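You operate a simulated robot arm through the tools that you are given. There is no shell and no other tool.

You run a simulated two-armed robot. Do the job below in one go: nothing can be reset, and whatever is moved stays where it is left.

Task
Put two of the white packets from the top of the shelf table on the shelf of the shelf table. Open the strip cabinet door, put the blue tape roll from the top of the shelf table on the strip cabinet shelf, then shut the door. Put one of the rags from the top of the trolley in the blue bin. Turn the middle number dial to 2. Take the plain roll and put it on the yellow shelf of the coil rack. Take the small coil on the top of the wooden table and put it away on the grey shelf of the coil rack. Do these in any order. Set down upright: plain roll, small coil.

Only the result counts: the job must be done as asked and must still hold three seconds after the hand-in. Knocking over, shifting, dropping, spilling or breaking anything else fails it.

Robot
Two 7-joint arms with three-finger grippers on one trunk, on a base that drives. Base frame: it is fixed to the floor where the robot stands at the start and does not move with it; the origin is under the middle of the robot, x ahead of it, y to its left, z up. Readings come in mm, rad, newtons and seconds.
The left shoulder is at the start at [50, 154, 979], the right one opposite. With the tool pointing down near the work surface each hand reaches from about 160 to 640 mm from the robot's upright axis, wherever it stands, measured 20 degrees to its own side. Places, roughly: blue bin (22x22x30 cm) [2300, 4000, 900]; blue tape roll (8x8x4 cm) [2400, 1900, 800]; grey shelf of the coil rack [-2000, -700, 800]; middle number dial [-3000, -2100, 900]; plain roll [-3250, -2000, 1250]; rag (8x6x3 cm) [2000, 3900, 800]; shelf of the shelf table [2200, 2300, 300]; small coil [-4750, -4750, 750]; strip cabinet door [3800, -1500, 300]; strip cabinet shelf [3900, -1300, 300]; white packet [2250, 2250, 750]; yellow shelf of the coil rack [-2000, -700, 400]. Payload 2.69 kg a hand.
The TCP of each hand is the grasp point between the finger pads, 29 mm short of the fingertips. In the tool frame z runs along the fingers and y along their closing line. The gripper opens to 120 mm. The gripper's body begins 78 mm behind the TCP.
Orientation is that of the tool frame in the base frame, as [roll, pitch, yaw] about the fixed x, y, z axes, in that order (R = Rz(yaw) Ry(pitch) Rx(roll)). With the fingers straight down and closing along the base's y, the tool's x points along the base's -x, its y along +y and its z along -z.

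Tools
- The arms move only by the tool servo_tool. It takes "left_deltas", "right_deltas" or both (then of equal length, played together; a hand with none holds still); each is text: rows parted by semicolons, each of 7 numbers parted by spaces: the shift along the tool's x, y, z in mm, then the turn, a rotation vector about the tool's x, y, z in rad, then the closure in counts, from 0 (fully open) to 255 (shut). In form: dx dy dz wx wy wz gripper; .... A call has 1 to 20 rows; each row shifts and turns the commanded pose from where the row before left it, along the tool's axes as they then stand. A row lasts 0.2 s, in which the tool goes at most 50 mm and 0.15 rad; a call with a longer step from one row to the next is refused whole, and so is a gripper value outside its range. A pose out of reach is approached as far as the arm can. The call stops where the force on the tool passes 40 N (or 10 N more than at its start, if that is more) or the arm is blocked; 0.2 s more then pass. The fingers move at their own pace and stop on an object; they squeeze with about 44 N. The grip force told is the motor's: it shows also when the fingers shut on nothing. Time passes only in rows, and 0.2 s behind the last, so rows that do not move let the fingers close. The reply holds the time, the measured pose of the TCP, the force on the tool along the base axes, the opening and the grip force, in the units named above and with some noise, with the torque about the TCP (base axes, N m) and any sound that the robot's microphone picked up.
- Cameras (640 x 400 px; columns grow to the right, rows downward): "scene" is now at [176.4, -14.1, 1172.3]; the picture's right is [-0.06, -1.00, 0.00], its down [-0.26, 0.02, -0.96] and it looks along [0.96, -0.06, -0.27] (base axes); focal length 214 px, centre (320, 200). "left" rides on the left gripper at [63, 0, -104] in its tool frame; the picture's right is [0.00, 1.00, 0.00], its down [-0.83, 0.00, -0.56] and it looks along [-0.56, 0.00, 0.83] (tool axes); focal length 275 px, centre (320, 200). "right" rides on the right gripper at [63, 0, -104] in its tool frame; the picture's right is [0.00, 1.00, 0.00], its down [-0.83, 0.00, -0.56] and it looks along [-0.56, 0.00, 0.83] (tool axes); focal length 275 px, centre (320, 200). There is no depth. A picture from a camera that has moved, and an enlarged one, comes with that camera's place and axes in the base frame and with its lens. The place of the scene camera against the robot may be out by one fixed shift of up to 18 mm in any direction.
- capture(camera): a new picture of that camera. No time passes.
- raise_lower(by): slides the trunk up (or, below 0, down) by that many mm; the arms and the scene camera ride with it, the base frame stays. It gives what a move gives, with no picture.
- roll_base(legs): drives the robot by 1 to 6 legs, each [ahead, left, turn to the left] in mm, mm and rad, along the robot's own axes; the way and the turn of a leg run together, so that a leg with both is an arc; at most 1500 mm and 3.142 rad a leg. The arms and the cameras ride along, it lands a little off, and it stops where it bumps. It gives what a move gives.
- head_to(pan, tilt): turns the head with the scene camera to pan (to the left, within 1.396 rad either way) and tilt (down, from -0.506 to 1.204), counted from straight ahead of the robot. It gives what a move gives.
- zoom(camera, box): a new picture of the part [left, top, right, bottom] of that camera's present view, enlarged. No time passes.
- hand_in(): hands the job in; it is judged then, once.

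Nothing tells you exact positions but the pictures and the camera data. Unless the task says otherwise, let go and move clear before handing in.

The tools are called after "Request:" by a JSON object that holds its "op" and its "data". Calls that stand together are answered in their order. servo_tool: Moves the arms, as the interface text tells. Its arguments: {"type":"object","properties":{"left_deltas":{"type":"string"},"right_deltas":{"type":"string"}},"required":[]} The other tools are called the same way: raise_lower (by) slides the trunk up or down; roll_base (legs) drives the base; head_to (pan, tilt) turns the head that bears the scene camera; capture (camera) takes a picture; zoom (camera, box) takes an enlarged picture of a part of a camera's view; hand_in () hands the job in.

At the start:

```text
clock: 0.0
left_ee_pos: [423.5, 231.1, 1038.9]
left_orientation: [3.141, -0.001, -3.14]
left_ft_force: [0.0, 0.4, 0.6]
left_moment: [0.01, 0.03, 0.01]
left_width: 120.0
left_grip_force: 0.0
right_ee_pos: [376.4, -152.1, 1095.6]
right_orientation: [-3.141, 0.0, 3.141]
right_ft_force: [-0.7, 0.1, -0.2]
right_moment: [-0.02, 0.0, 0.01]
right_width: 120.1
right_grip_force: 0.0
trunk travel left (down, up): [-350.0, 88.0]
robot x, y, heading: [4.5, 3.7, 0.003]
head pan, tilt: [-0.063, 0.269]
```

scene: 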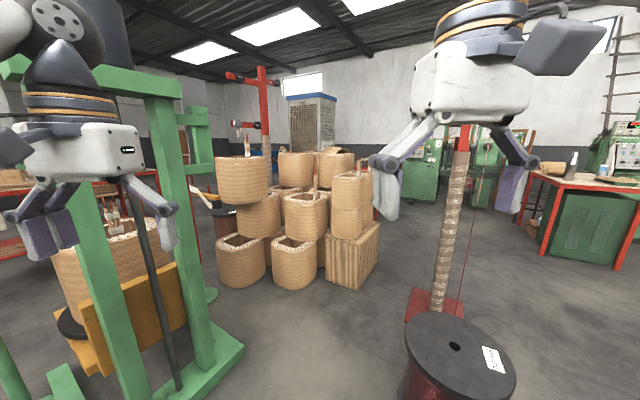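
right: 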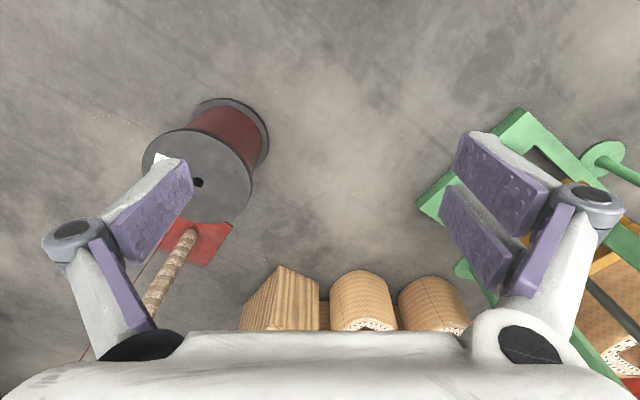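
left: 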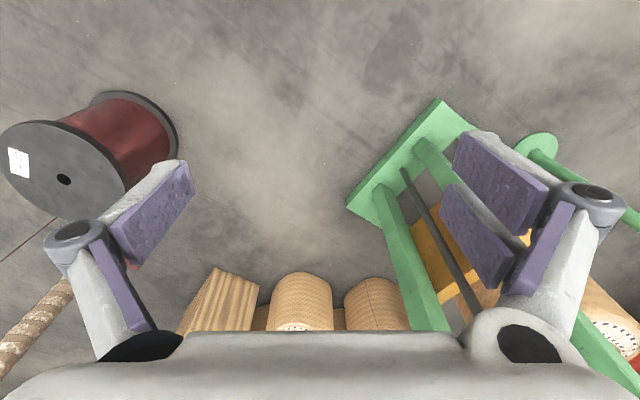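

I see a workshop with baskets, a spool ahead and a green frame to the left. First I look around with the head to map the routes.

Request:
{"op": "head_to", "data": {"pan": 1.3, "tilt": 0.3}}

Request:
{"op": "capture", "data": {"camera": "scene"}}

Request:
{"op": "head_to", "data": {"pan": -1.3, "tilt": 0.3}}

Request:
{"op": "capture", "data": {"camera": "scene"}}

```text
clock: 1.5
left_ee_pos: [425.2, 231.7, 1037.0]
left_orientation: [3.14, 0.0, -3.141]
left_ft_force: [-0.3, -0.5, -0.2]
left_moment: [-0.02, 0.0, 0.0]
left_width: 120.1
left_grip_force: 0.1
right_ee_pos: [376.2, -151.9, 1095.3]
right_orientation: [-3.141, 0.002, 3.141]
right_ft_force: [0.2, 0.2, -0.3]
right_moment: [-0.02, -0.01, -0.07]
right_width: 119.9
right_grip_force: 0.3
trunk travel left (down, up): [-350.0, 88.0]
robot x, y, heading: [3.7, 2.7, -0.001]
head pan, tilt: [1.3, 0.3]
```

```text
taken
camera scene: at [108.2, 81.7, 1169.3], right [0.96, -0.27, 0.0], down [-0.08, -0.28, -0.96], along [0.26, 0.92, -0.3], focal length 214 px, centre (320, 200)
```

scene: 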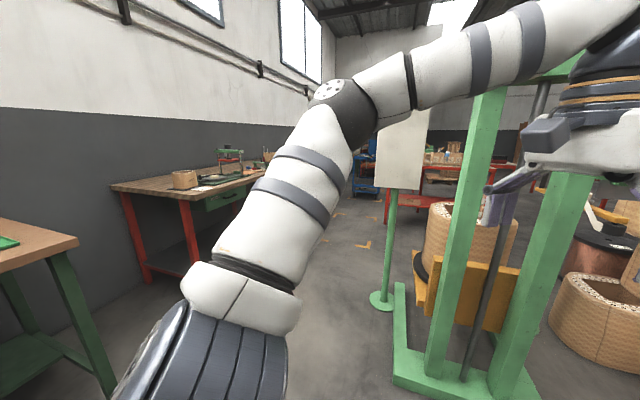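

```text
clock: 3.8
left_ee_pos: [424.8, 231.4, 1037.2]
left_orientation: [3.141, -0.001, -3.14]
left_ft_force: [-0.4, 0.0, 0.8]
left_moment: [-0.01, 0.01, -0.03]
left_width: 119.8
left_grip_force: 0.1
right_ee_pos: [376.0, -151.1, 1095.5]
right_orientation: [3.141, 0.001, -3.141]
right_ft_force: [-0.2, -0.1, -0.5]
right_moment: [-0.01, 0.02, 0.03]
right_width: 119.9
right_grip_force: 0.1
trunk travel left (down, up): [-350.0, 88.0]
robot x, y, heading: [-0.9, 0.0, -0.001]
head pan, tilt: [-1.3, 0.3]
```

```text
taken
camera scene: at [108.2, -98.3, 1169.3], right [-0.96, -0.27, 0.0], down [-0.08, 0.28, -0.96], along [0.26, -0.92, -0.3], focal length 214 px, centre (320, 200)
```

scene: 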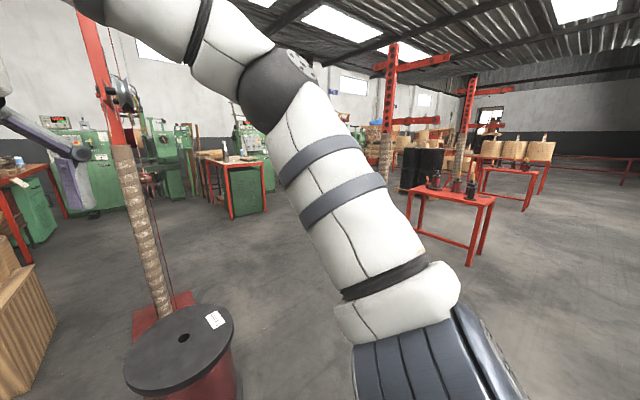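

I see a corridor to the left between the benches and the green frame; the red shelf table and blue trolley seem to lie beyond. I turn left on the spot (clear of everything by >700 mm) to look along it.

Request:
{"op": "roll_base", "data": {"legs": [[0, 0, 1.2]]}}

Request:
{"op": "head_to", "data": {"pan": 0.0, "tilt": 0.3}}

Request:
{"op": "capture", "data": {"camera": "scene"}}

```text
clock: 7.2
left_ee_pos: [-52.8, 480.3, 1037.9]
left_orientation: [3.141, 0.0, -1.96]
left_ft_force: [-0.2, 0.7, 0.5]
left_moment: [-0.03, 0.01, 0.01]
left_width: 120.1
left_grip_force: 0.1
right_ee_pos: [283.7, 290.3, 1096.0]
right_orientation: [-3.14, -0.001, -1.959]
right_ft_force: [0.2, 0.0, -0.6]
right_moment: [0.01, 0.01, 0.05]
right_width: 120.2
right_grip_force: 0.0
trunk travel left (down, up): [-350.0, 88.0]
robot x, y, heading: [0.3, -2.2, 1.181]
head pan, tilt: [-1.3, 0.3]
```

```text
clock: 8.7
left_ee_pos: [-53.9, 480.1, 1037.9]
left_orientation: [-3.141, 0.0, -1.962]
left_ft_force: [0.4, 1.1, -0.8]
left_moment: [0.01, -0.04, 0.0]
left_width: 119.9
left_grip_force: 0.0
right_ee_pos: [283.8, 290.6, 1095.5]
right_orientation: [3.141, 0.001, -1.959]
right_ft_force: [0.2, 0.0, -0.3]
right_moment: [-0.02, 0.01, -0.02]
right_width: 120.0
right_grip_force: 0.0
trunk travel left (down, up): [-350.0, 88.0]
robot x, y, heading: [-1.5, 0.1, 1.182]
head pan, tilt: [0.0, 0.3]
```

```text
taken
camera scene: at [71.0, 149.2, 1169.3], right [0.92, -0.38, 0.0], down [-0.11, -0.27, -0.96], along [0.36, 0.88, -0.3], focal length 214 px, centre (320, 200)
```

scene: 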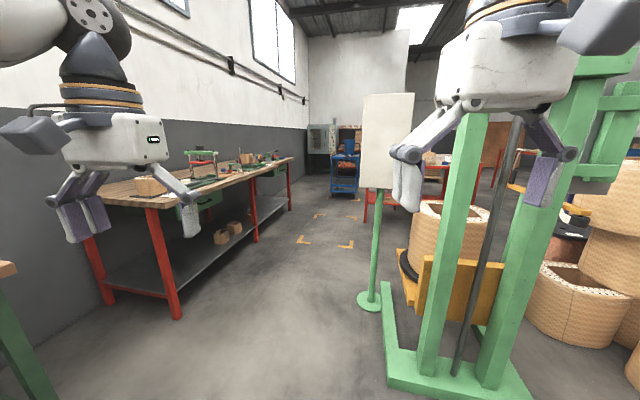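

The corridor between bench edge (line through about (-400,1580) and (860,3360)) and the sign post at about (880,1170) is ~1.28 m wide. I drive to its middle and look again.

Request:
{"op": "roll_base", "data": {"legs": [[1450, 250, 0], [0, 0, -0.24]]}}

Request:
{"op": "head_to", "data": {"pan": -0.3, "tilt": 0.3}}

Request:
{"op": "capture", "data": {"camera": "scene"}}

```text
clock: 16.8
left_ee_pos: [390.7, 1910.1, 1037.9]
left_orientation: [-3.141, 0.0, -2.21]
left_ft_force: [0.3, -0.8, 0.6]
left_moment: [0.0, 0.02, 0.01]
left_width: 120.0
left_grip_force: 0.1
right_ee_pos: [671.1, 1641.2, 1096.3]
right_orientation: [3.141, -0.001, -2.211]
right_ft_force: [0.6, -0.3, 0.5]
right_moment: [0.02, -0.02, 0.02]
right_width: 120.0
right_grip_force: 0.1
trunk travel left (down, up): [-350.0, 88.0]
robot x, y, heading: [324.3, 1429.8, 0.933]
head pan, tilt: [0.0, 0.3]
```

```text
clock: 17.6
left_ee_pos: [390.0, 1910.0, 1037.7]
left_orientation: [-3.139, -0.001, -2.21]
left_ft_force: [0.1, 0.1, 0.0]
left_moment: [0.0, -0.02, 0.01]
left_width: 120.0
left_grip_force: 0.0
right_ee_pos: [669.8, 1641.4, 1095.5]
right_orientation: [3.141, 0.0, -2.212]
right_ft_force: [0.6, 0.6, -0.1]
right_moment: [-0.02, -0.02, 0.0]
right_width: 119.9
right_grip_force: 0.2
trunk travel left (down, up): [-350.0, 88.0]
robot x, y, heading: [326.0, 1428.2, 0.928]
head pan, tilt: [-0.3, 0.3]
```

```text
taken
camera scene: at [450.8, 1539.1, 1169.3], right [0.59, -0.81, 0.0], down [-0.24, -0.17, -0.96], along [0.77, 0.56, -0.3], focal length 214 px, centre (320, 200)
```

scene: 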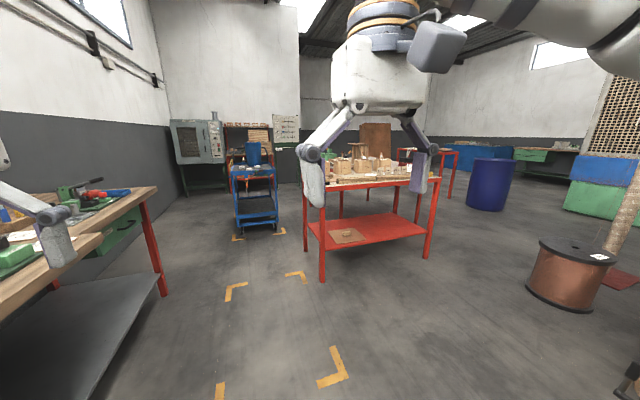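

The red shelf table with packets on top and a lower shelf is ahead-right; the trolley with blue bin is beyond. I zoom to measure it before driving closer.

Request:
{"op": "zoom", "data": {"camera": "scene", "box": [280, 120, 480, 290]}}

Request:
{"op": "zoom", "data": {"camera": "scene", "box": [160, 100, 320, 250]}}

```text
2.35 times, centred on (380, 205) of scene
camera zoom: at [450.8, 1539.1, 1169.3], right [0.59, -0.81, 0.0], down [-0.24, -0.17, -0.96], along [0.77, 0.56, -0.3], focal length 505 px, centre (179, 188)
```

zoom: 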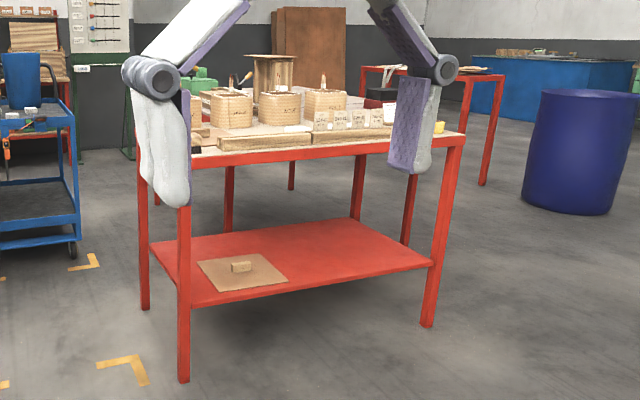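

```text
2.67 times, centred on (240, 175) of scene
camera zoom: at [450.8, 1539.1, 1169.3], right [0.59, -0.81, 0.0], down [-0.24, -0.17, -0.96], along [0.77, 0.56, -0.3], focal length 572 px, centre (533, 267)
```

zoom: 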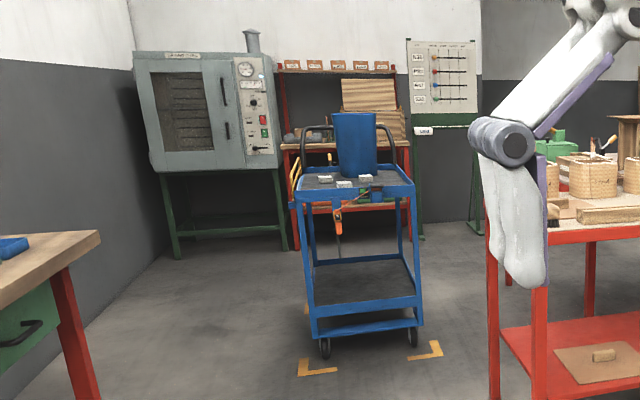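

The table is turned by about 0.954 rad: its front legs stand at (1646,2390) and (2511,1777), depth ~500. I go around the sign post first and look at the clear floor in front of the table.

Request:
{"op": "roll_base", "data": {"legs": [[762, -146, 0.02]]}}

Request:
{"op": "head_to", "data": {"pan": -0.9, "tilt": 0.4}}

Request:
{"op": "capture", "data": {"camera": "scene"}}

```text
clock: 21.7
left_ee_pos: [934.1, 2422.3, 1038.3]
left_orientation: [3.141, 0.002, -2.192]
left_ft_force: [1.1, 0.1, -0.2]
left_moment: [-0.03, 0.01, -0.02]
left_width: 120.0
left_grip_force: 0.0
right_ee_pos: [1218.9, 2159.5, 1095.3]
right_orientation: [3.141, -0.001, -2.194]
right_ft_force: [0.7, 0.0, 0.0]
right_moment: [-0.01, 0.04, -0.02]
right_width: 119.9
right_grip_force: 0.0
trunk travel left (down, up): [-350.0, 88.0]
robot x, y, heading: [875.6, 1944.7, 0.949]
head pan, tilt: [-0.3, 0.3]
```

```text
clock: 22.7
left_ee_pos: [934.3, 2421.8, 1037.6]
left_orientation: [-3.141, 0.0, -2.191]
left_ft_force: [0.2, 0.6, 0.1]
left_moment: [0.02, -0.04, 0.0]
left_width: 119.8
left_grip_force: 0.2
right_ee_pos: [1217.5, 2158.6, 1095.4]
right_orientation: [3.14, 0.001, -2.193]
right_ft_force: [0.1, 0.0, 1.0]
right_moment: [-0.03, 0.03, 0.01]
right_width: 119.9
right_grip_force: 0.0
trunk travel left (down, up): [-350.0, 88.0]
robot x, y, heading: [874.3, 1943.1, 0.951]
head pan, tilt: [-0.901, 0.4]
```

```text
taken
camera scene: at [1018.7, 2000.5, 1160.0], right [0.05, -1.0, 0.0], down [-0.39, -0.02, -0.92], along [0.92, 0.04, -0.39], focal length 214 px, centre (320, 200)
```

scene: 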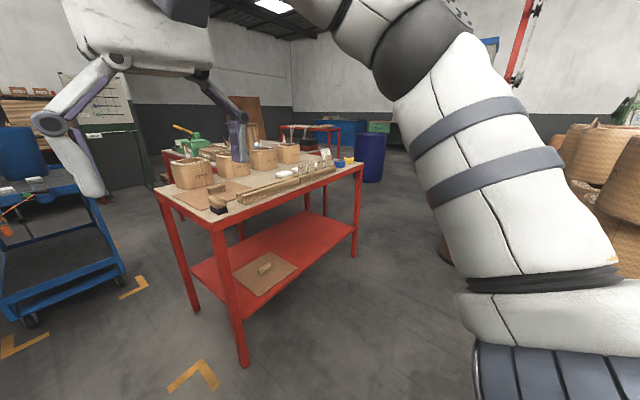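

The floor before the table is clear. I zoom on the table top to identify packets and tape.

Request:
{"op": "zoom", "data": {"camera": "scene", "box": [150, 110, 380, 225]}}

Request:
{"op": "zoom", "data": {"camera": "scene", "box": [0, 100, 150, 240]}}

```text
2.78 times, centred on (265, 168) of scene
camera zoom: at [1018.7, 2000.5, 1160.0], right [0.05, -1.0, 0.0], down [-0.39, -0.02, -0.92], along [0.92, 0.04, -0.39], focal length 597 px, centre (473, 290)
```

zoom: 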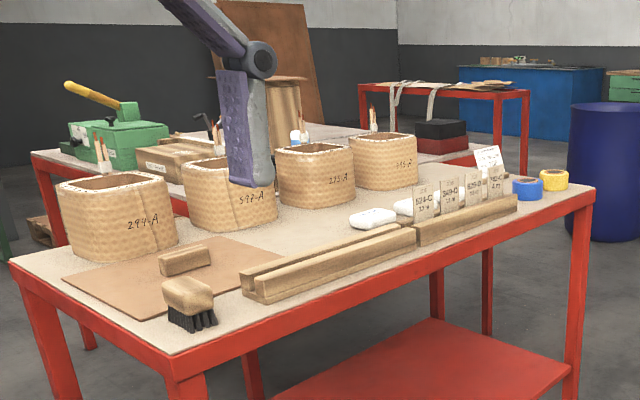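

```text
2.86 times, centred on (75, 170) of scene
camera zoom: at [1018.7, 2000.5, 1160.0], right [0.05, -1.0, 0.0], down [-0.39, -0.02, -0.92], along [0.92, 0.04, -0.39], focal length 613 px, centre (1020, 286)
```

zoom: 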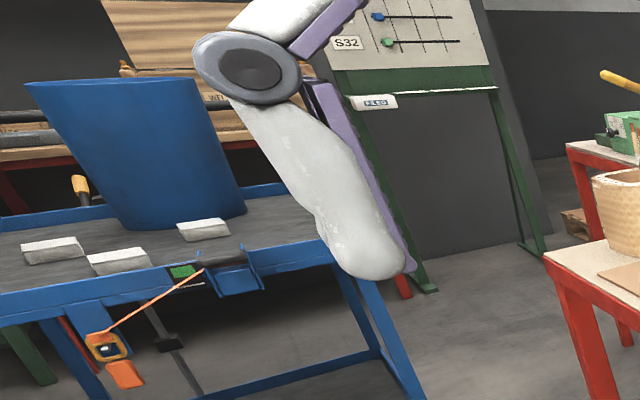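

Packets (white pads) lie behind the label cards near (2360,2290) and (2460,2220); blue tape is near the right front corner. I drive in front of the table, keeping ~600 mm off, and then check my base's outline.

Request:
{"op": "roll_base", "data": {"legs": [[0, -1062, 0], [200, 0, 0]]}}

Request:
{"op": "head_to", "data": {"pan": 0.0, "tilt": 1.2}}

Request:
{"op": "capture", "data": {"camera": "scene"}}

Request:
{"op": "head_to", "data": {"pan": 0.0, "tilt": 0.6}}

Request:
{"op": "capture", "data": {"camera": "scene"}}

```text
clock: 32.3
left_ee_pos: [1913.1, 1961.8, 1037.4]
left_orientation: [-3.14, 0.0, -2.206]
left_ft_force: [0.3, 0.2, -0.7]
left_moment: [-0.05, 0.02, 0.0]
left_width: 120.0
left_grip_force: 0.1
right_ee_pos: [2194.1, 1694.2, 1094.7]
right_orientation: [-3.141, 0.002, -2.207]
right_ft_force: [0.0, 0.4, -0.1]
right_moment: [-0.04, -0.02, -0.03]
right_width: 119.9
right_grip_force: 0.1
trunk travel left (down, up): [-350.0, 88.0]
robot x, y, heading: [1847.2, 1482.9, 0.937]
head pan, tilt: [-0.901, 0.4]
```

```text
clock: 33.5
left_ee_pos: [1913.3, 1961.4, 1038.4]
left_orientation: [-3.142, 0.001, -2.206]
left_ft_force: [0.4, -0.6, 0.3]
left_moment: [0.04, -0.01, 0.02]
left_width: 120.1
left_grip_force: 0.1
right_ee_pos: [2193.5, 1693.5, 1095.2]
right_orientation: [-3.141, 0.001, -2.206]
right_ft_force: [0.8, 0.5, -0.1]
right_moment: [0.02, 0.01, 0.01]
right_width: 119.9
right_grip_force: 0.0
trunk travel left (down, up): [-350.0, 88.0]
robot x, y, heading: [1847.2, 1482.6, 0.93]
head pan, tilt: [0.0, 1.201]
```

```text
taken
camera scene: at [1933.1, 1579.9, 1097.2], right [0.8, -0.59, 0.0], down [-0.55, -0.75, -0.36], along [0.22, 0.29, -0.93], focal length 214 px, centre (320, 200)
```

scene: 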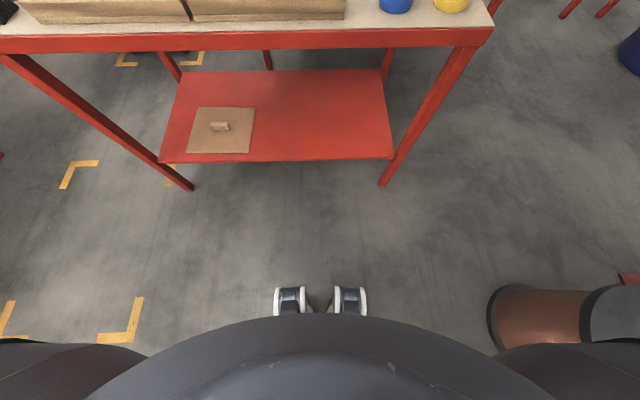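

```text
clock: 34.5
left_ee_pos: [1914.1, 1961.6, 1037.2]
left_orientation: [-3.141, 0.001, -2.206]
left_ft_force: [0.2, 0.8, -0.4]
left_moment: [-0.02, 0.01, -0.02]
left_width: 120.2
left_grip_force: 0.1
right_ee_pos: [2194.4, 1693.8, 1095.1]
right_orientation: [3.141, 0.002, -2.206]
right_ft_force: [0.2, 1.4, -0.5]
right_moment: [-0.05, 0.01, 0.0]
right_width: 120.3
right_grip_force: 0.1
trunk travel left (down, up): [-350.0, 88.0]
robot x, y, heading: [1847.5, 1480.5, 0.938]
head pan, tilt: [0.0, 0.6]
```

```text
taken
camera scene: at [1952.3, 1606.0, 1141.7], right [0.8, -0.59, 0.0], down [-0.34, -0.46, -0.82], along [0.49, 0.66, -0.57], focal length 214 px, centre (320, 200)
```

scene: 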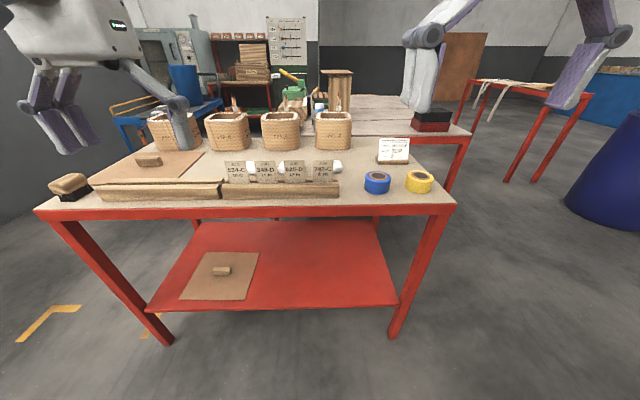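

My base is slim (front reaches only ~120 mm ahead of the axis). The cards hide the packets from here; I zoom to see them.

Request:
{"op": "zoom", "data": {"camera": "scene", "box": [190, 130, 460, 230]}}

Request:
{"op": "capture", "data": {"camera": "left"}}

Request:
{"op": "capture", "data": {"camera": "right"}}

```text
2.37 times, centred on (325, 180) of scene
camera zoom: at [1952.3, 1606.0, 1141.7], right [0.8, -0.59, 0.0], down [-0.34, -0.46, -0.82], along [0.49, 0.66, -0.57], focal length 508 px, centre (308, 247)
```

zoom: 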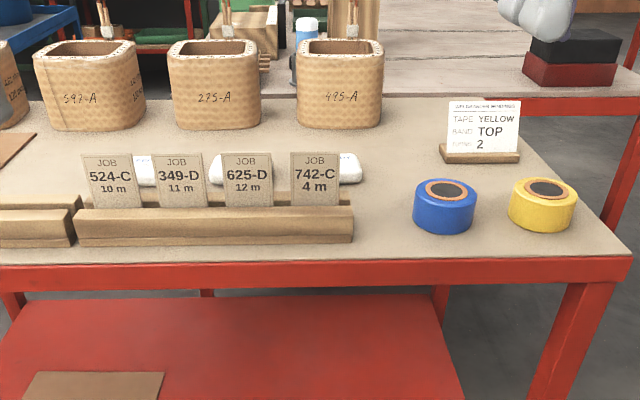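

```text
taken
camera left: at [1877.9, 1910.9, 1142.2], right [-0.8, 0.6, 0.0], down [0.5, 0.67, 0.56], along [0.33, 0.45, -0.83], focal length 275 px, centre (320, 200)
```

left: 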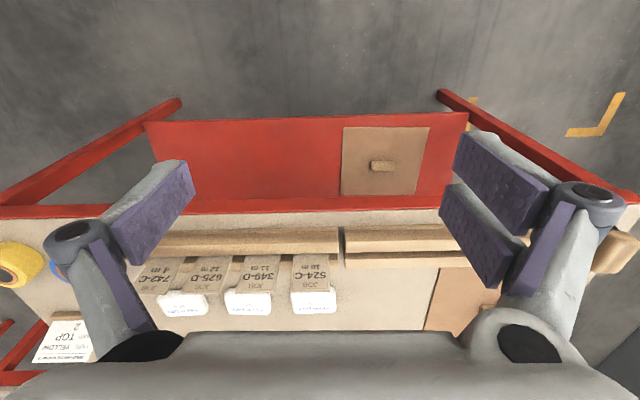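

```text
taken
camera right: at [2155.9, 1641.9, 1199.9], right [-0.81, 0.59, 0.0], down [0.49, 0.67, 0.56], along [0.33, 0.45, -0.83], focal length 275 px, centre (320, 200)
```

right: 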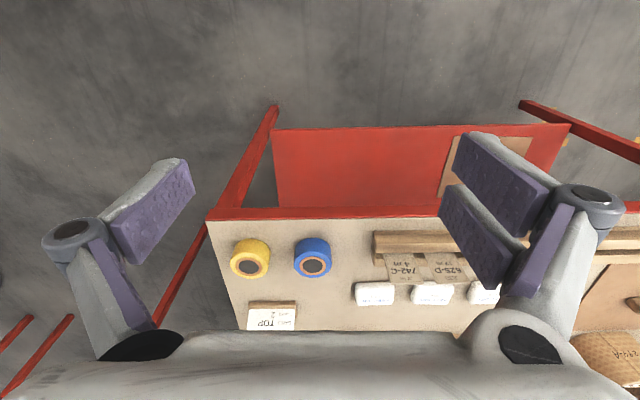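

Both wrist cameras triangulate three packets at robot-frame (ahead≈820, left≈-31/93/218, top z≈811), table edge ≈636 ahead, shelf z≈300. I drive closer by 290 mm (front clearance stays ~220 mm).

Request:
{"op": "roll_base", "data": {"legs": [[290, 0, 0.015]]}}

Request:
{"op": "capture", "data": {"camera": "right"}}

Request:
{"op": "capture", "data": {"camera": "left"}}

Request:
{"op": "capture", "data": {"camera": "scene"}}

```text
clock: 36.5
left_ee_pos: [2078.4, 2196.9, 1038.2]
left_orientation: [3.141, 0.001, -2.194]
left_ft_force: [-0.2, -0.6, -0.1]
left_moment: [-0.03, 0.02, -0.01]
left_width: 120.2
left_grip_force: 0.1
right_ee_pos: [2362.4, 1932.8, 1094.1]
right_orientation: [-3.141, 0.001, -2.194]
right_ft_force: [0.0, -0.1, 0.4]
right_moment: [-0.03, -0.02, 0.0]
right_width: 120.2
right_grip_force: 0.1
trunk travel left (down, up): [-350.0, 88.0]
robot x, y, heading: [2020.2, 1719.9, 0.947]
head pan, tilt: [0.0, 0.6]
```

```text
taken
camera right: at [2325.2, 1881.4, 1199.8], right [-0.81, 0.58, 0.0], down [0.48, 0.68, 0.56], along [0.32, 0.45, -0.83], focal length 275 px, centre (320, 200)
```

right: 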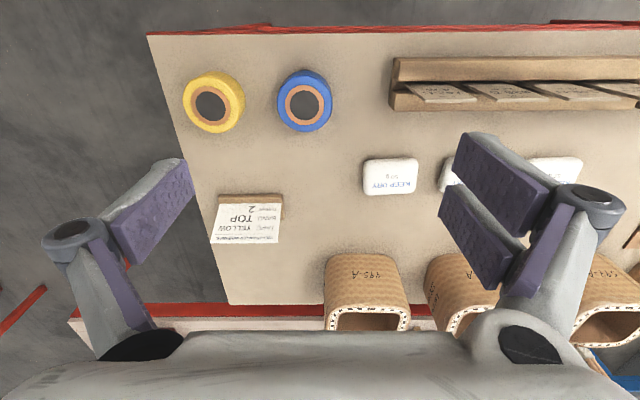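

```text
taken
camera left: at [2043.7, 2146.6, 1142.1], right [-0.81, 0.59, 0.0], down [0.49, 0.67, 0.56], along [0.33, 0.45, -0.83], focal length 275 px, centre (320, 200)
```

left: 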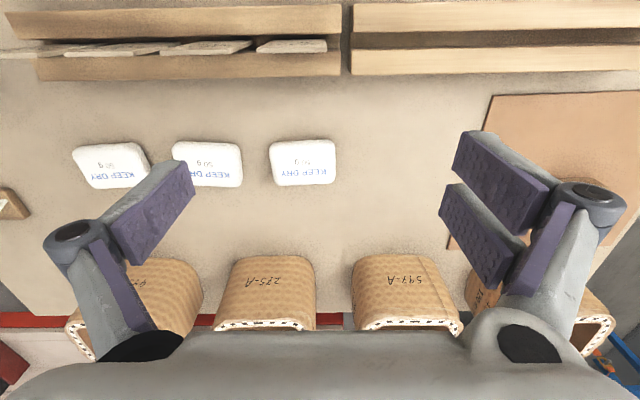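

```text
taken
camera scene: at [2121.9, 1842.8, 1141.7], right [0.81, -0.58, 0.0], down [-0.33, -0.46, -0.82], along [0.48, 0.67, -0.57], focal length 214 px, centre (320, 200)
```

scene: 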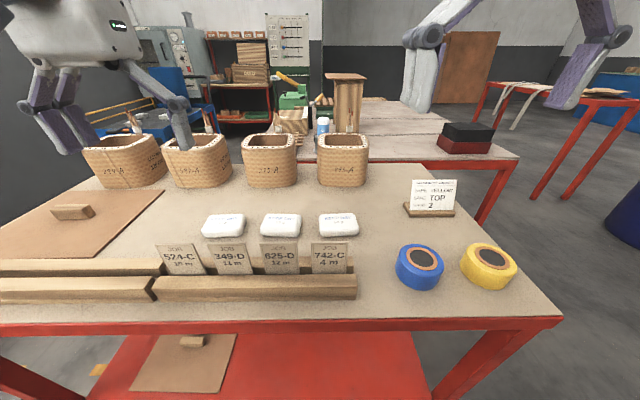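

Packets sit at robot-frame A (525,-42) and C (518,210), tops z≈820, with ~39 mm gaps. I bring the right hand over A and the left over C at z≈900.

Request:
{"op": "servo_tool", "data": {"right_deltas": "-24.8 18.3 32.5 0 0 0 32; -24.8 18.3 32.5 0 0 0 32; -24.8 18.3 32.5 0 0 0 32; -24.8 18.3 32.5 0 0 0 32; -24.8 18.3 32.5 0 0 0 32; -24.8 18.3 32.5 0 0 0 32; 0 0 0 0 0 0 32", "left_deltas": "-15.6 -3.6 23 0 0 0 32; -15.6 -3.6 23 0 0 0 32; -15.6 -3.6 23 0 0 0 32; -15.6 -3.6 23 0 0 0 32; -15.6 -3.6 23 0 0 0 32; -15.6 -3.6 23 0 0 0 32; 0 0 0 0 0 0 32"}}

Request:
{"op": "capture", "data": {"camera": "right"}}

Request:
{"op": "capture", "data": {"camera": "left"}}

Request:
{"op": "capture", "data": {"camera": "scene"}}

```text
clock: 38.1
left_ee_pos: [2151.6, 2262.7, 901.0]
left_orientation: [-3.142, 0.003, -2.195]
left_ft_force: [0.1, -0.4, 0.4]
left_moment: [0.04, -0.01, 0.02]
left_width: 104.8
left_grip_force: 0.1
right_ee_pos: [2360.3, 2118.0, 900.2]
right_orientation: [3.141, 0.003, -2.193]
right_ft_force: [-0.5, -0.6, -0.3]
right_moment: [0.0, 0.03, 0.01]
right_width: 105.2
right_grip_force: 0.1
trunk travel left (down, up): [-350.0, 88.0]
robot x, y, heading: [2015.9, 1713.6, 0.949]
head pan, tilt: [0.0, 0.6]
```

```text
taken
camera right: at [2322.3, 2065.6, 1005.3], right [-0.82, 0.58, 0.0], down [0.48, 0.68, 0.56], along [0.32, 0.45, -0.83], focal length 275 px, centre (320, 200)
```

right: 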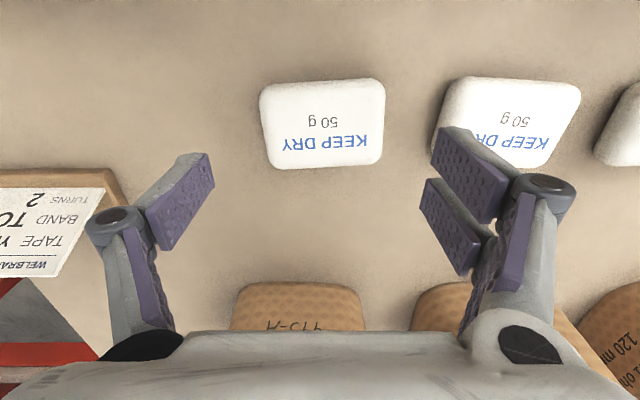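

```text
taken
camera left: at [2115.7, 2210.8, 1004.5], right [-0.81, 0.59, 0.0], down [0.49, 0.67, 0.56], along [0.33, 0.45, -0.83], focal length 275 px, centre (320, 200)
```

left: 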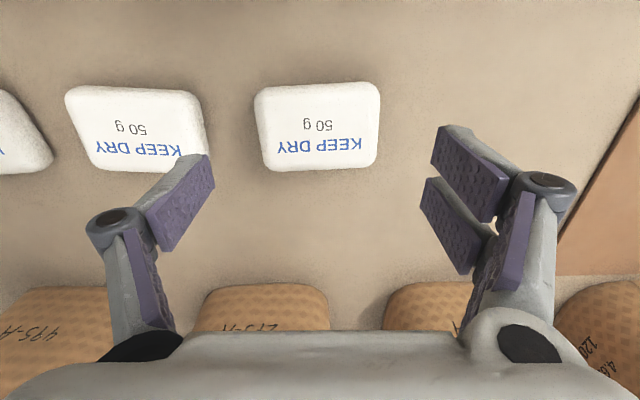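

```text
taken
camera scene: at [2121.4, 1841.9, 1142.0], right [0.81, -0.58, 0.0], down [-0.33, -0.46, -0.83], along [0.48, 0.67, -0.56], focal length 214 px, centre (320, 200)
```

scene: 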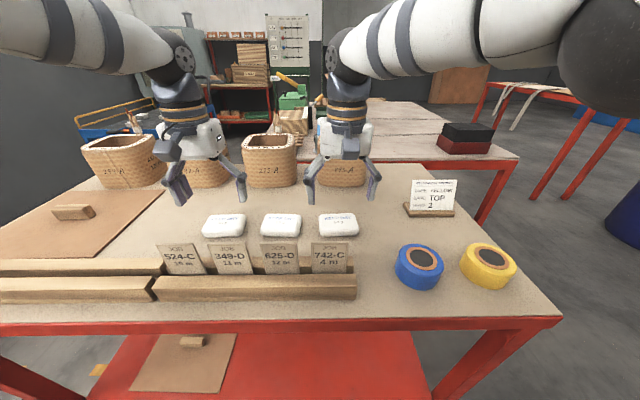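

Both hands are aligned within ~2 mm. I lower both to TCP z≈827 (tips ≈798) and close.

Request:
{"op": "servo_tool", "data": {"right_deltas": "2 1 25 0 0 0 32; 0 0 25 0 0 0 32; 0 0 23 0 0 0 32; 0 0 0 0 0 0 32", "left_deltas": "0 -2 25 0 0 0 32; 0 0 25 0 0 0 32; 0 0 24 0 0 0 32; 0 0 0 0 0 0 32"}}

Request:
{"op": "capture", "data": {"camera": "right"}}

Request:
{"op": "capture", "data": {"camera": "left"}}

```text
clock: 39.1
left_ee_pos: [2151.6, 2260.2, 826.2]
left_orientation: [3.141, 0.001, -2.195]
left_ft_force: [-0.2, -0.1, 0.8]
left_moment: [-0.02, -0.03, -0.02]
left_width: 104.9
left_grip_force: 0.0
right_ee_pos: [2357.8, 2116.9, 827.7]
right_orientation: [3.141, 0.003, -2.194]
right_ft_force: [-0.5, -0.1, -1.0]
right_moment: [-0.04, 0.04, -0.02]
right_width: 105.1
right_grip_force: 0.1
trunk travel left (down, up): [-350.0, 88.0]
robot x, y, heading: [2017.5, 1716.5, 0.952]
head pan, tilt: [0.0, 0.6]
```

```text
taken
camera right: at [2320.3, 2064.2, 931.2], right [-0.81, 0.58, 0.0], down [0.48, 0.68, 0.56], along [0.32, 0.45, -0.83], focal length 275 px, centre (320, 200)
```

right: 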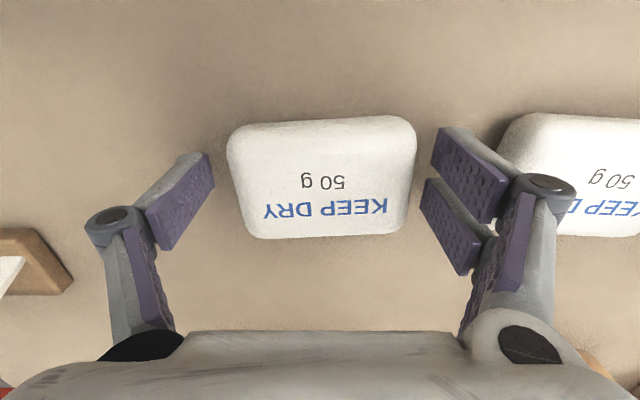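

```text
taken
camera left: at [2117.0, 2209.2, 930.0], right [-0.81, 0.59, 0.0], down [0.49, 0.67, 0.56], along [0.33, 0.45, -0.83], focal length 275 px, centre (320, 200)
```

left: 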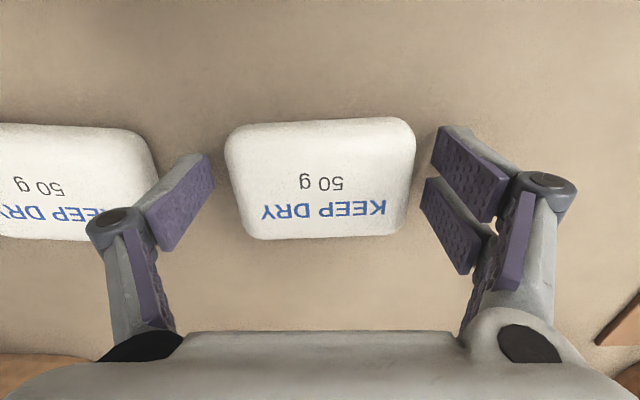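

The fingers straddle each packet. I close both hands and lift a little.

Request:
{"op": "servo_tool", "data": {"right_deltas": "0 0 0 0 0 0 255; 0 0 0 0 0 0 255; 0 0 0 0 0 0 255", "left_deltas": "0 0 0 0 0 0 255; 0 0 0 0 0 0 255; 0 0 0 0 0 0 255"}}

Request:
{"op": "servo_tool", "data": {"right_deltas": "0 0 -20 0 0 0 255; 0 0 -40 0 0 0 255; 0 0 -40 0 0 0 255; 0 0 -20 0 0 0 255", "left_deltas": "0 0 -20 0 0 0 255; 0 0 -40 0 0 0 255; 0 0 -40 0 0 0 255; 0 0 -20 0 0 0 255"}}

Request:
{"op": "capture", "data": {"camera": "right"}}

Request:
{"op": "capture", "data": {"camera": "left"}}

```text
clock: 39.9
left_ee_pos: [2151.6, 2260.9, 826.6]
left_orientation: [3.141, -0.001, -2.194]
left_ft_force: [0.6, 1.1, 1.6]
left_moment: [-0.03, -0.05, 0.05]
left_width: 84.3
left_grip_force: 43.9
right_ee_pos: [2356.4, 2116.9, 827.8]
right_orientation: [3.141, 0.005, -2.194]
right_ft_force: [-0.8, 1.2, 8.0]
right_moment: [0.01, 0.06, 0.03]
right_width: 84.1
right_grip_force: 44.0
trunk travel left (down, up): [-350.0, 88.0]
robot x, y, heading: [2021.0, 1721.2, 0.946]
head pan, tilt: [0.0, 0.6]
```

```text
clock: 40.9
left_ee_pos: [2150.7, 2257.7, 948.1]
left_orientation: [-3.141, 0.0, -2.195]
left_ft_force: [0.1, 0.2, -0.4]
left_moment: [0.03, -0.03, 0.03]
left_width: 84.4
left_grip_force: 43.9
right_ee_pos: [2358.0, 2116.1, 946.8]
right_orientation: [-3.141, 0.002, -2.192]
right_ft_force: [-0.5, -0.1, 0.2]
right_moment: [0.01, -0.03, -0.02]
right_width: 84.3
right_grip_force: 44.3
trunk travel left (down, up): [-350.0, 88.0]
robot x, y, heading: [2016.1, 1712.8, 0.951]
head pan, tilt: [0.0, 0.6]
```

```text
taken
camera right: at [2321.0, 2064.0, 1052.5], right [-0.82, 0.58, 0.0], down [0.48, 0.68, 0.56], along [0.32, 0.45, -0.83], focal length 275 px, centre (320, 200)
```

right: 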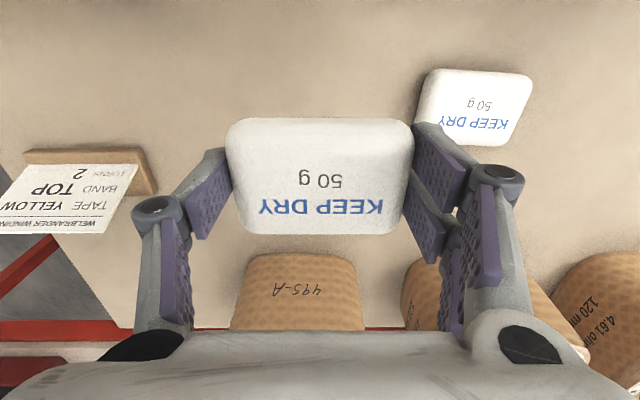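

```text
taken
camera left: at [2116.6, 2207.5, 1052.0], right [-0.81, 0.59, 0.0], down [0.49, 0.67, 0.56], along [0.33, 0.45, -0.83], focal length 275 px, centre (320, 200)
```

left: 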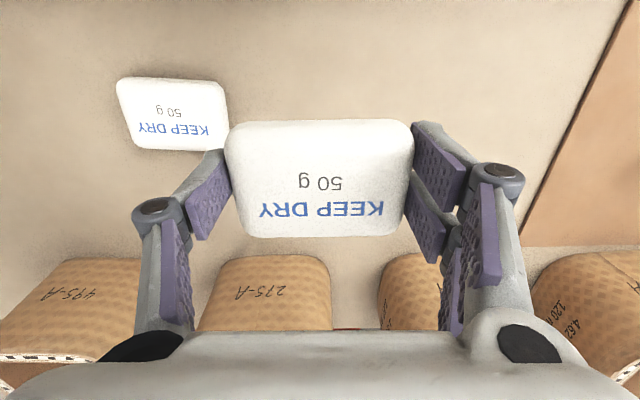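

Both packets are held (84 mm). I raise the hands a bit more, then back the robot off 330 mm so the hands clear the table edge.

Request:
{"op": "servo_tool", "data": {"right_deltas": "0 0 -25 0 0 0 255; 0 0 -25 0 0 0 255", "left_deltas": "0 0 -25 0 0 0 255; 0 0 -25 0 0 0 255"}}

Request:
{"op": "roll_base", "data": {"legs": [[-330, 0, 0]]}}

Request:
{"op": "servo_tool", "data": {"right_deltas": "0 -16 0 0 -0.1 0 255; 0 -16 0 0 -0.1 0 255; 0 -16 0 0 -0.1 0 255; 0 0 0 0 -0.1 0 255; 0 0 0 0 -0.1 0 255; 0 0 0 0 -0.1 0 255", "left_deltas": "0 -20 0 0 -0.1 0 255; 0 -20 0 0 -0.1 0 255; 0 -20 0 0 -0.1 0 255; 0 0 0 0 -0.1 0 255; 0 0 0 0 -0.1 0 255; 0 0 0 0 -0.1 0 255"}}

Request:
{"op": "capture", "data": {"camera": "scene"}}

```text
clock: 41.5
left_ee_pos: [2152.9, 2258.3, 997.0]
left_orientation: [-3.14, 0.0, -2.194]
left_ft_force: [0.3, -0.4, -0.8]
left_moment: [-0.03, 0.0, 0.01]
left_width: 84.0
left_grip_force: 44.1
right_ee_pos: [2358.7, 2117.4, 997.8]
right_orientation: [3.14, 0.001, -2.193]
right_ft_force: [-0.1, 0.3, -0.2]
right_moment: [0.01, 0.01, 0.01]
right_width: 84.2
right_grip_force: 43.9
trunk travel left (down, up): [-350.0, 88.0]
robot x, y, heading: [2021.6, 1715.8, 0.947]
head pan, tilt: [0.0, 0.6]
```

```text
clock: 43.6
left_ee_pos: [1958.2, 1991.4, 996.7]
left_orientation: [3.141, 0.002, -2.191]
left_ft_force: [-0.9, 0.3, -0.9]
left_moment: [0.01, -0.01, 0.0]
left_width: 84.3
left_grip_force: 43.2
right_ee_pos: [2166.7, 1850.1, 998.6]
right_orientation: [-3.14, 0.002, -2.191]
right_ft_force: [0.3, 0.2, -0.5]
right_moment: [0.01, -0.02, -0.01]
right_width: 84.0
right_grip_force: 44.1
trunk travel left (down, up): [-350.0, 88.0]
robot x, y, heading: [1831.8, 1448.3, 0.953]
head pan, tilt: [0.0, 0.6]
```

```text
clock: 45.0
left_ee_pos: [2006.6, 1955.2, 998.6]
left_orientation: [-3.141, 0.601, -2.19]
left_ft_force: [0.3, -0.3, 0.0]
left_moment: [0.0, -0.03, 0.0]
left_width: 84.2
left_grip_force: 44.1
right_ee_pos: [2202.6, 1823.0, 997.7]
right_orientation: [3.141, 0.606, -2.19]
right_ft_force: [0.5, 0.0, 0.4]
right_moment: [0.02, -0.02, -0.03]
right_width: 83.7
right_grip_force: 44.0
trunk travel left (down, up): [-350.0, 88.0]
robot x, y, heading: [1830.3, 1448.4, 0.949]
head pan, tilt: [0.0, 0.6]
```

```text
taken
camera scene: at [1929.7, 1575.1, 1141.8], right [0.81, -0.58, 0.0], down [-0.33, -0.46, -0.83], along [0.48, 0.67, -0.56], focal length 214 px, centre (320, 200)
```

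scene: 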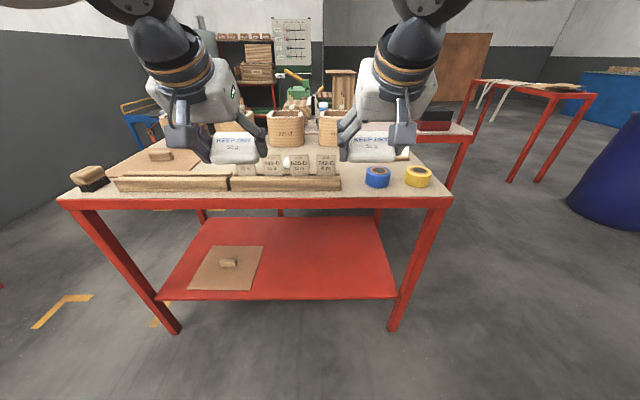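

Hands now tilt forward ~34° with the packets and are clear of the table edge. I lower the trunk fully.

Request:
{"op": "raise_lower", "data": {"by": -345}}

Request:
{"op": "servo_tool", "data": {"right_deltas": "22.6 0 33 0 0 0 255; 22.6 0 33 0 0 0 255; 22.6 0 33 0 0 0 255; 22.6 0 33 0 0 0 255; 22.6 0 33 0 0 0 255; 22.6 0 33 0 0 0 255", "left_deltas": "22.6 0 33 0 0 0 255; 22.6 0 33 0 0 0 255; 22.6 0 33 0 0 0 255; 22.6 0 33 0 0 0 255; 22.6 0 33 0 0 0 255; 22.6 0 33 0 0 0 255"}}

Request:
{"op": "capture", "data": {"camera": "scene"}}

Request:
{"op": "capture", "data": {"camera": "right"}}

Request:
{"op": "capture", "data": {"camera": "left"}}

```text
clock: 48.4
left_ee_pos: [2006.7, 1957.8, 652.1]
left_orientation: [3.141, 0.599, -2.189]
left_ft_force: [-0.3, -1.0, -0.3]
left_moment: [0.0, 0.02, 0.02]
left_width: 83.9
left_grip_force: 44.4
right_ee_pos: [2205.8, 1823.0, 653.4]
right_orientation: [-3.141, 0.603, -2.19]
right_ft_force: [-0.6, 0.3, -0.2]
right_moment: [-0.05, -0.01, 0.01]
right_width: 83.9
right_grip_force: 43.9
trunk travel left (down, up): [-5.0, 433.0]
robot x, y, heading: [1823.9, 1450.5, 0.946]
head pan, tilt: [0.0, 0.6]
```

```text
clock: 49.8
left_ee_pos: [2008.8, 1957.8, 410.6]
left_orientation: [3.141, 0.602, -2.192]
left_ft_force: [0.1, -0.4, -0.2]
left_moment: [-0.01, 0.0, 0.0]
left_width: 84.0
left_grip_force: 44.6
right_ee_pos: [2206.3, 1822.0, 412.8]
right_orientation: [3.141, 0.603, -2.19]
right_ft_force: [0.3, -1.0, -0.3]
right_moment: [-0.01, -0.01, -0.04]
right_width: 83.8
right_grip_force: 43.7
trunk travel left (down, up): [-5.0, 433.0]
robot x, y, heading: [1829.1, 1452.3, 0.947]
head pan, tilt: [0.0, 0.6]
```

```text
taken
camera scene: at [1991.6, 1661.9, 782.0], right [0.81, -0.58, 0.0], down [-0.33, -0.46, -0.83], along [0.48, 0.67, -0.56], focal length 214 px, centre (320, 200)
```

scene: 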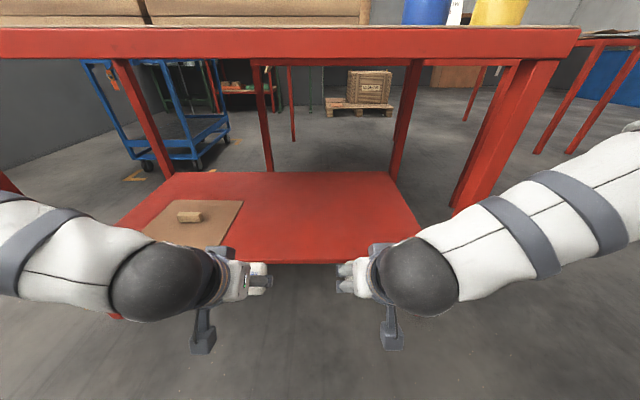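

```text
taken
camera right: at [2141.0, 1730.6, 464.3], right [-0.82, 0.58, 0.0], down [0.21, 0.3, 0.93], along [0.54, 0.76, -0.37], focal length 275 px, centre (320, 200)
```

right: 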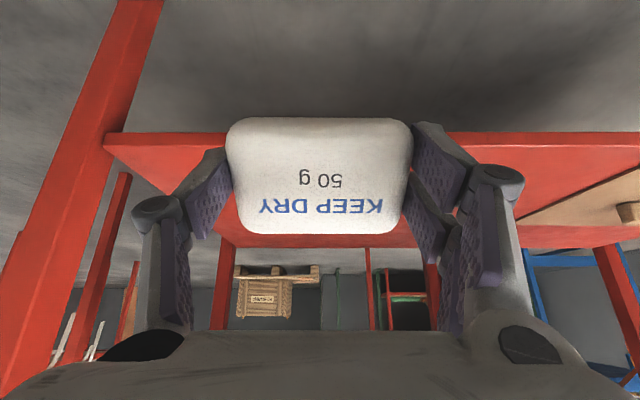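

```text
taken
camera left: at [1946.2, 1867.6, 462.4], right [-0.81, 0.58, 0.0], down [0.22, 0.3, 0.93], along [0.54, 0.75, -0.37], focal length 275 px, centre (320, 200)
```

left: 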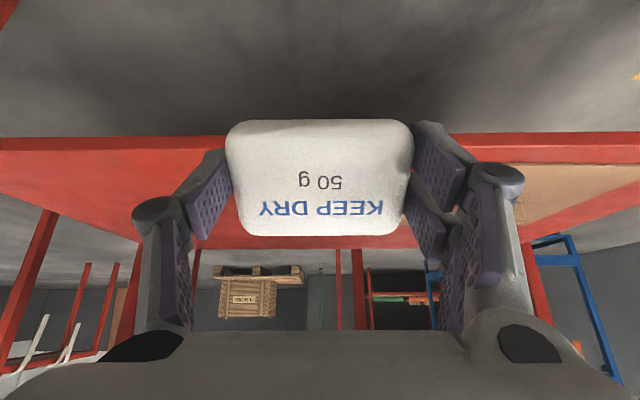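

The hands are level with the shelf gap. I zoom to locate the shelf's front edge exactly.

Request:
{"op": "zoom", "data": {"camera": "left", "box": [0, 100, 240, 250]}}

Request:
{"op": "zoom", "data": {"camera": "right", "box": [60, 100, 300, 250]}}

Request:
{"op": "head_to", "data": {"pan": 0.0, "tilt": 0.9}}

Request:
{"op": "capture", "data": {"camera": "scene"}}

```text
2.67 times, centred on (120, 175) of left
camera zoom: at [1946.2, 1867.6, 462.4], right [-0.81, 0.58, 0.0], down [0.22, 0.3, 0.93], along [0.54, 0.75, -0.37], focal length 734 px, centre (853, 267)
```

zoom: 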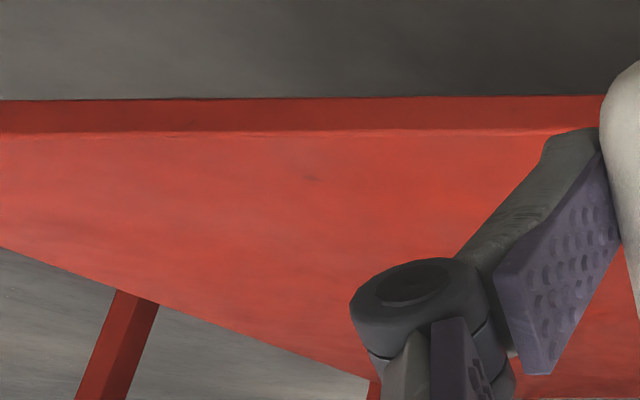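

```text
2.67 times, centred on (180, 175) of right
camera zoom: at [2141.0, 1730.6, 464.3], right [-0.82, 0.58, 0.0], down [0.21, 0.3, 0.93], along [0.54, 0.76, -0.37], focal length 734 px, centre (693, 267)
```

zoom: 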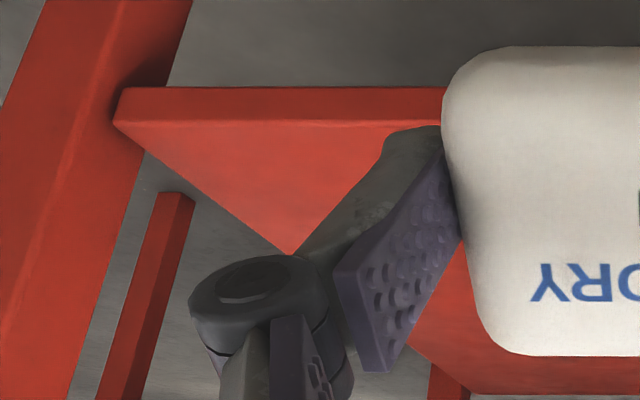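

```text
clock: 50.6
left_ee_pos: [2008.1, 1957.5, 412.8]
left_orientation: [3.141, 0.601, -2.191]
left_ft_force: [-0.4, 0.4, 0.0]
left_moment: [-0.04, 0.04, 0.03]
left_width: 83.8
left_grip_force: 44.1
right_ee_pos: [2206.5, 1822.2, 413.7]
right_orientation: [-3.141, 0.601, -2.191]
right_ft_force: [0.4, 0.1, -1.2]
right_moment: [0.0, 0.06, -0.01]
right_width: 83.7
right_grip_force: 44.3
trunk travel left (down, up): [-5.0, 433.0]
robot x, y, heading: [1827.7, 1449.2, 0.95]
head pan, tilt: [0.0, 0.901]
```

```text
taken
camera scene: at [1984.2, 1651.5, 757.2], right [0.81, -0.58, 0.0], down [-0.45, -0.64, -0.62], along [0.36, 0.51, -0.78], focal length 214 px, centre (320, 200)
```

scene: 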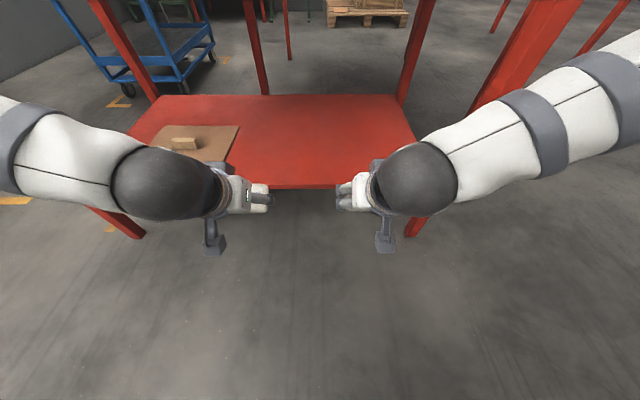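

The forearms spread outward, so instead of driving deep I extend the arms forward 150 mm first (elbows straighten inward), staying at z≈412 above the shelf.

Request:
{"op": "servo_tool", "data": {"right_deltas": "-31 0 21.2 0 0 0 255; -31 0 21.2 0 0 0 255; -31 0 21.2 0 0 0 255; -31 0 21.2 0 0 0 255", "left_deltas": "-31 0 21.2 0 0 0 255; -31 0 21.2 0 0 0 255; -31 0 21.2 0 0 0 255; -31 0 21.2 0 0 0 255"}}

Request:
{"op": "capture", "data": {"camera": "scene"}}

Request:
{"op": "capture", "data": {"camera": "right"}}

Request:
{"op": "capture", "data": {"camera": "left"}}

```text
clock: 51.6
left_ee_pos: [2092.7, 2078.2, 410.3]
left_orientation: [-3.141, 0.602, -2.187]
left_ft_force: [0.1, 0.2, 0.5]
left_moment: [0.0, 0.04, 0.0]
left_width: 84.1
left_grip_force: 43.9
right_ee_pos: [2293.8, 1944.8, 413.3]
right_orientation: [-3.141, 0.601, -2.189]
right_ft_force: [-0.1, 0.1, -0.7]
right_moment: [-0.02, 0.0, 0.0]
right_width: 84.0
right_grip_force: 44.5
trunk travel left (down, up): [-5.0, 433.0]
robot x, y, heading: [1825.3, 1448.9, 0.951]
head pan, tilt: [0.0, 0.901]
```

```text
taken
camera scene: at [1984.1, 1651.4, 757.2], right [0.81, -0.58, 0.0], down [-0.45, -0.64, -0.62], along [0.36, 0.51, -0.78], focal length 214 px, centre (320, 200)
```

scene: 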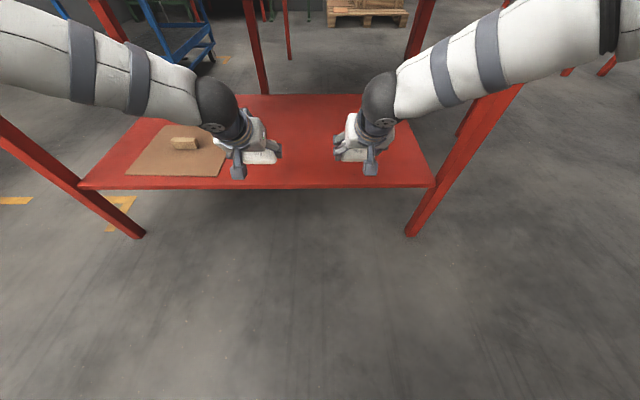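

```text
taken
camera right: at [2229.4, 1853.5, 464.6], right [-0.82, 0.58, 0.0], down [0.21, 0.3, 0.93], along [0.54, 0.76, -0.37], focal length 275 px, centre (320, 200)
```

right: 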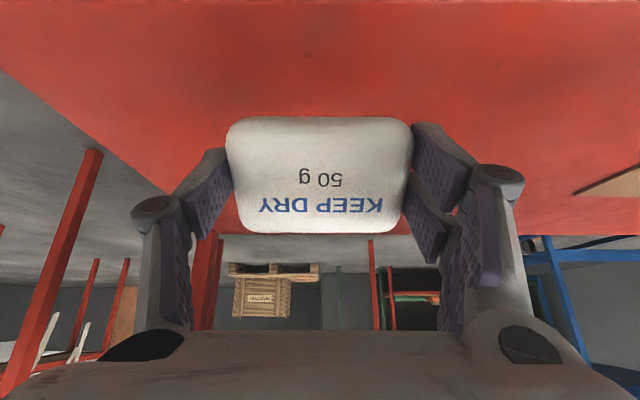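

```text
taken
camera left: at [2031.6, 1989.2, 461.2], right [-0.81, 0.58, 0.0], down [0.22, 0.3, 0.93], along [0.54, 0.75, -0.37], focal length 275 px, centre (320, 200)
```

left: 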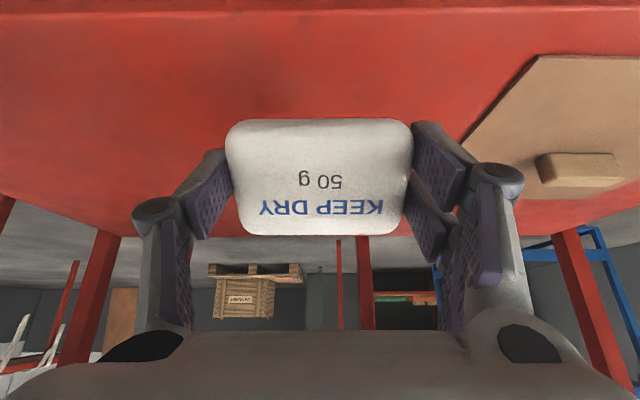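

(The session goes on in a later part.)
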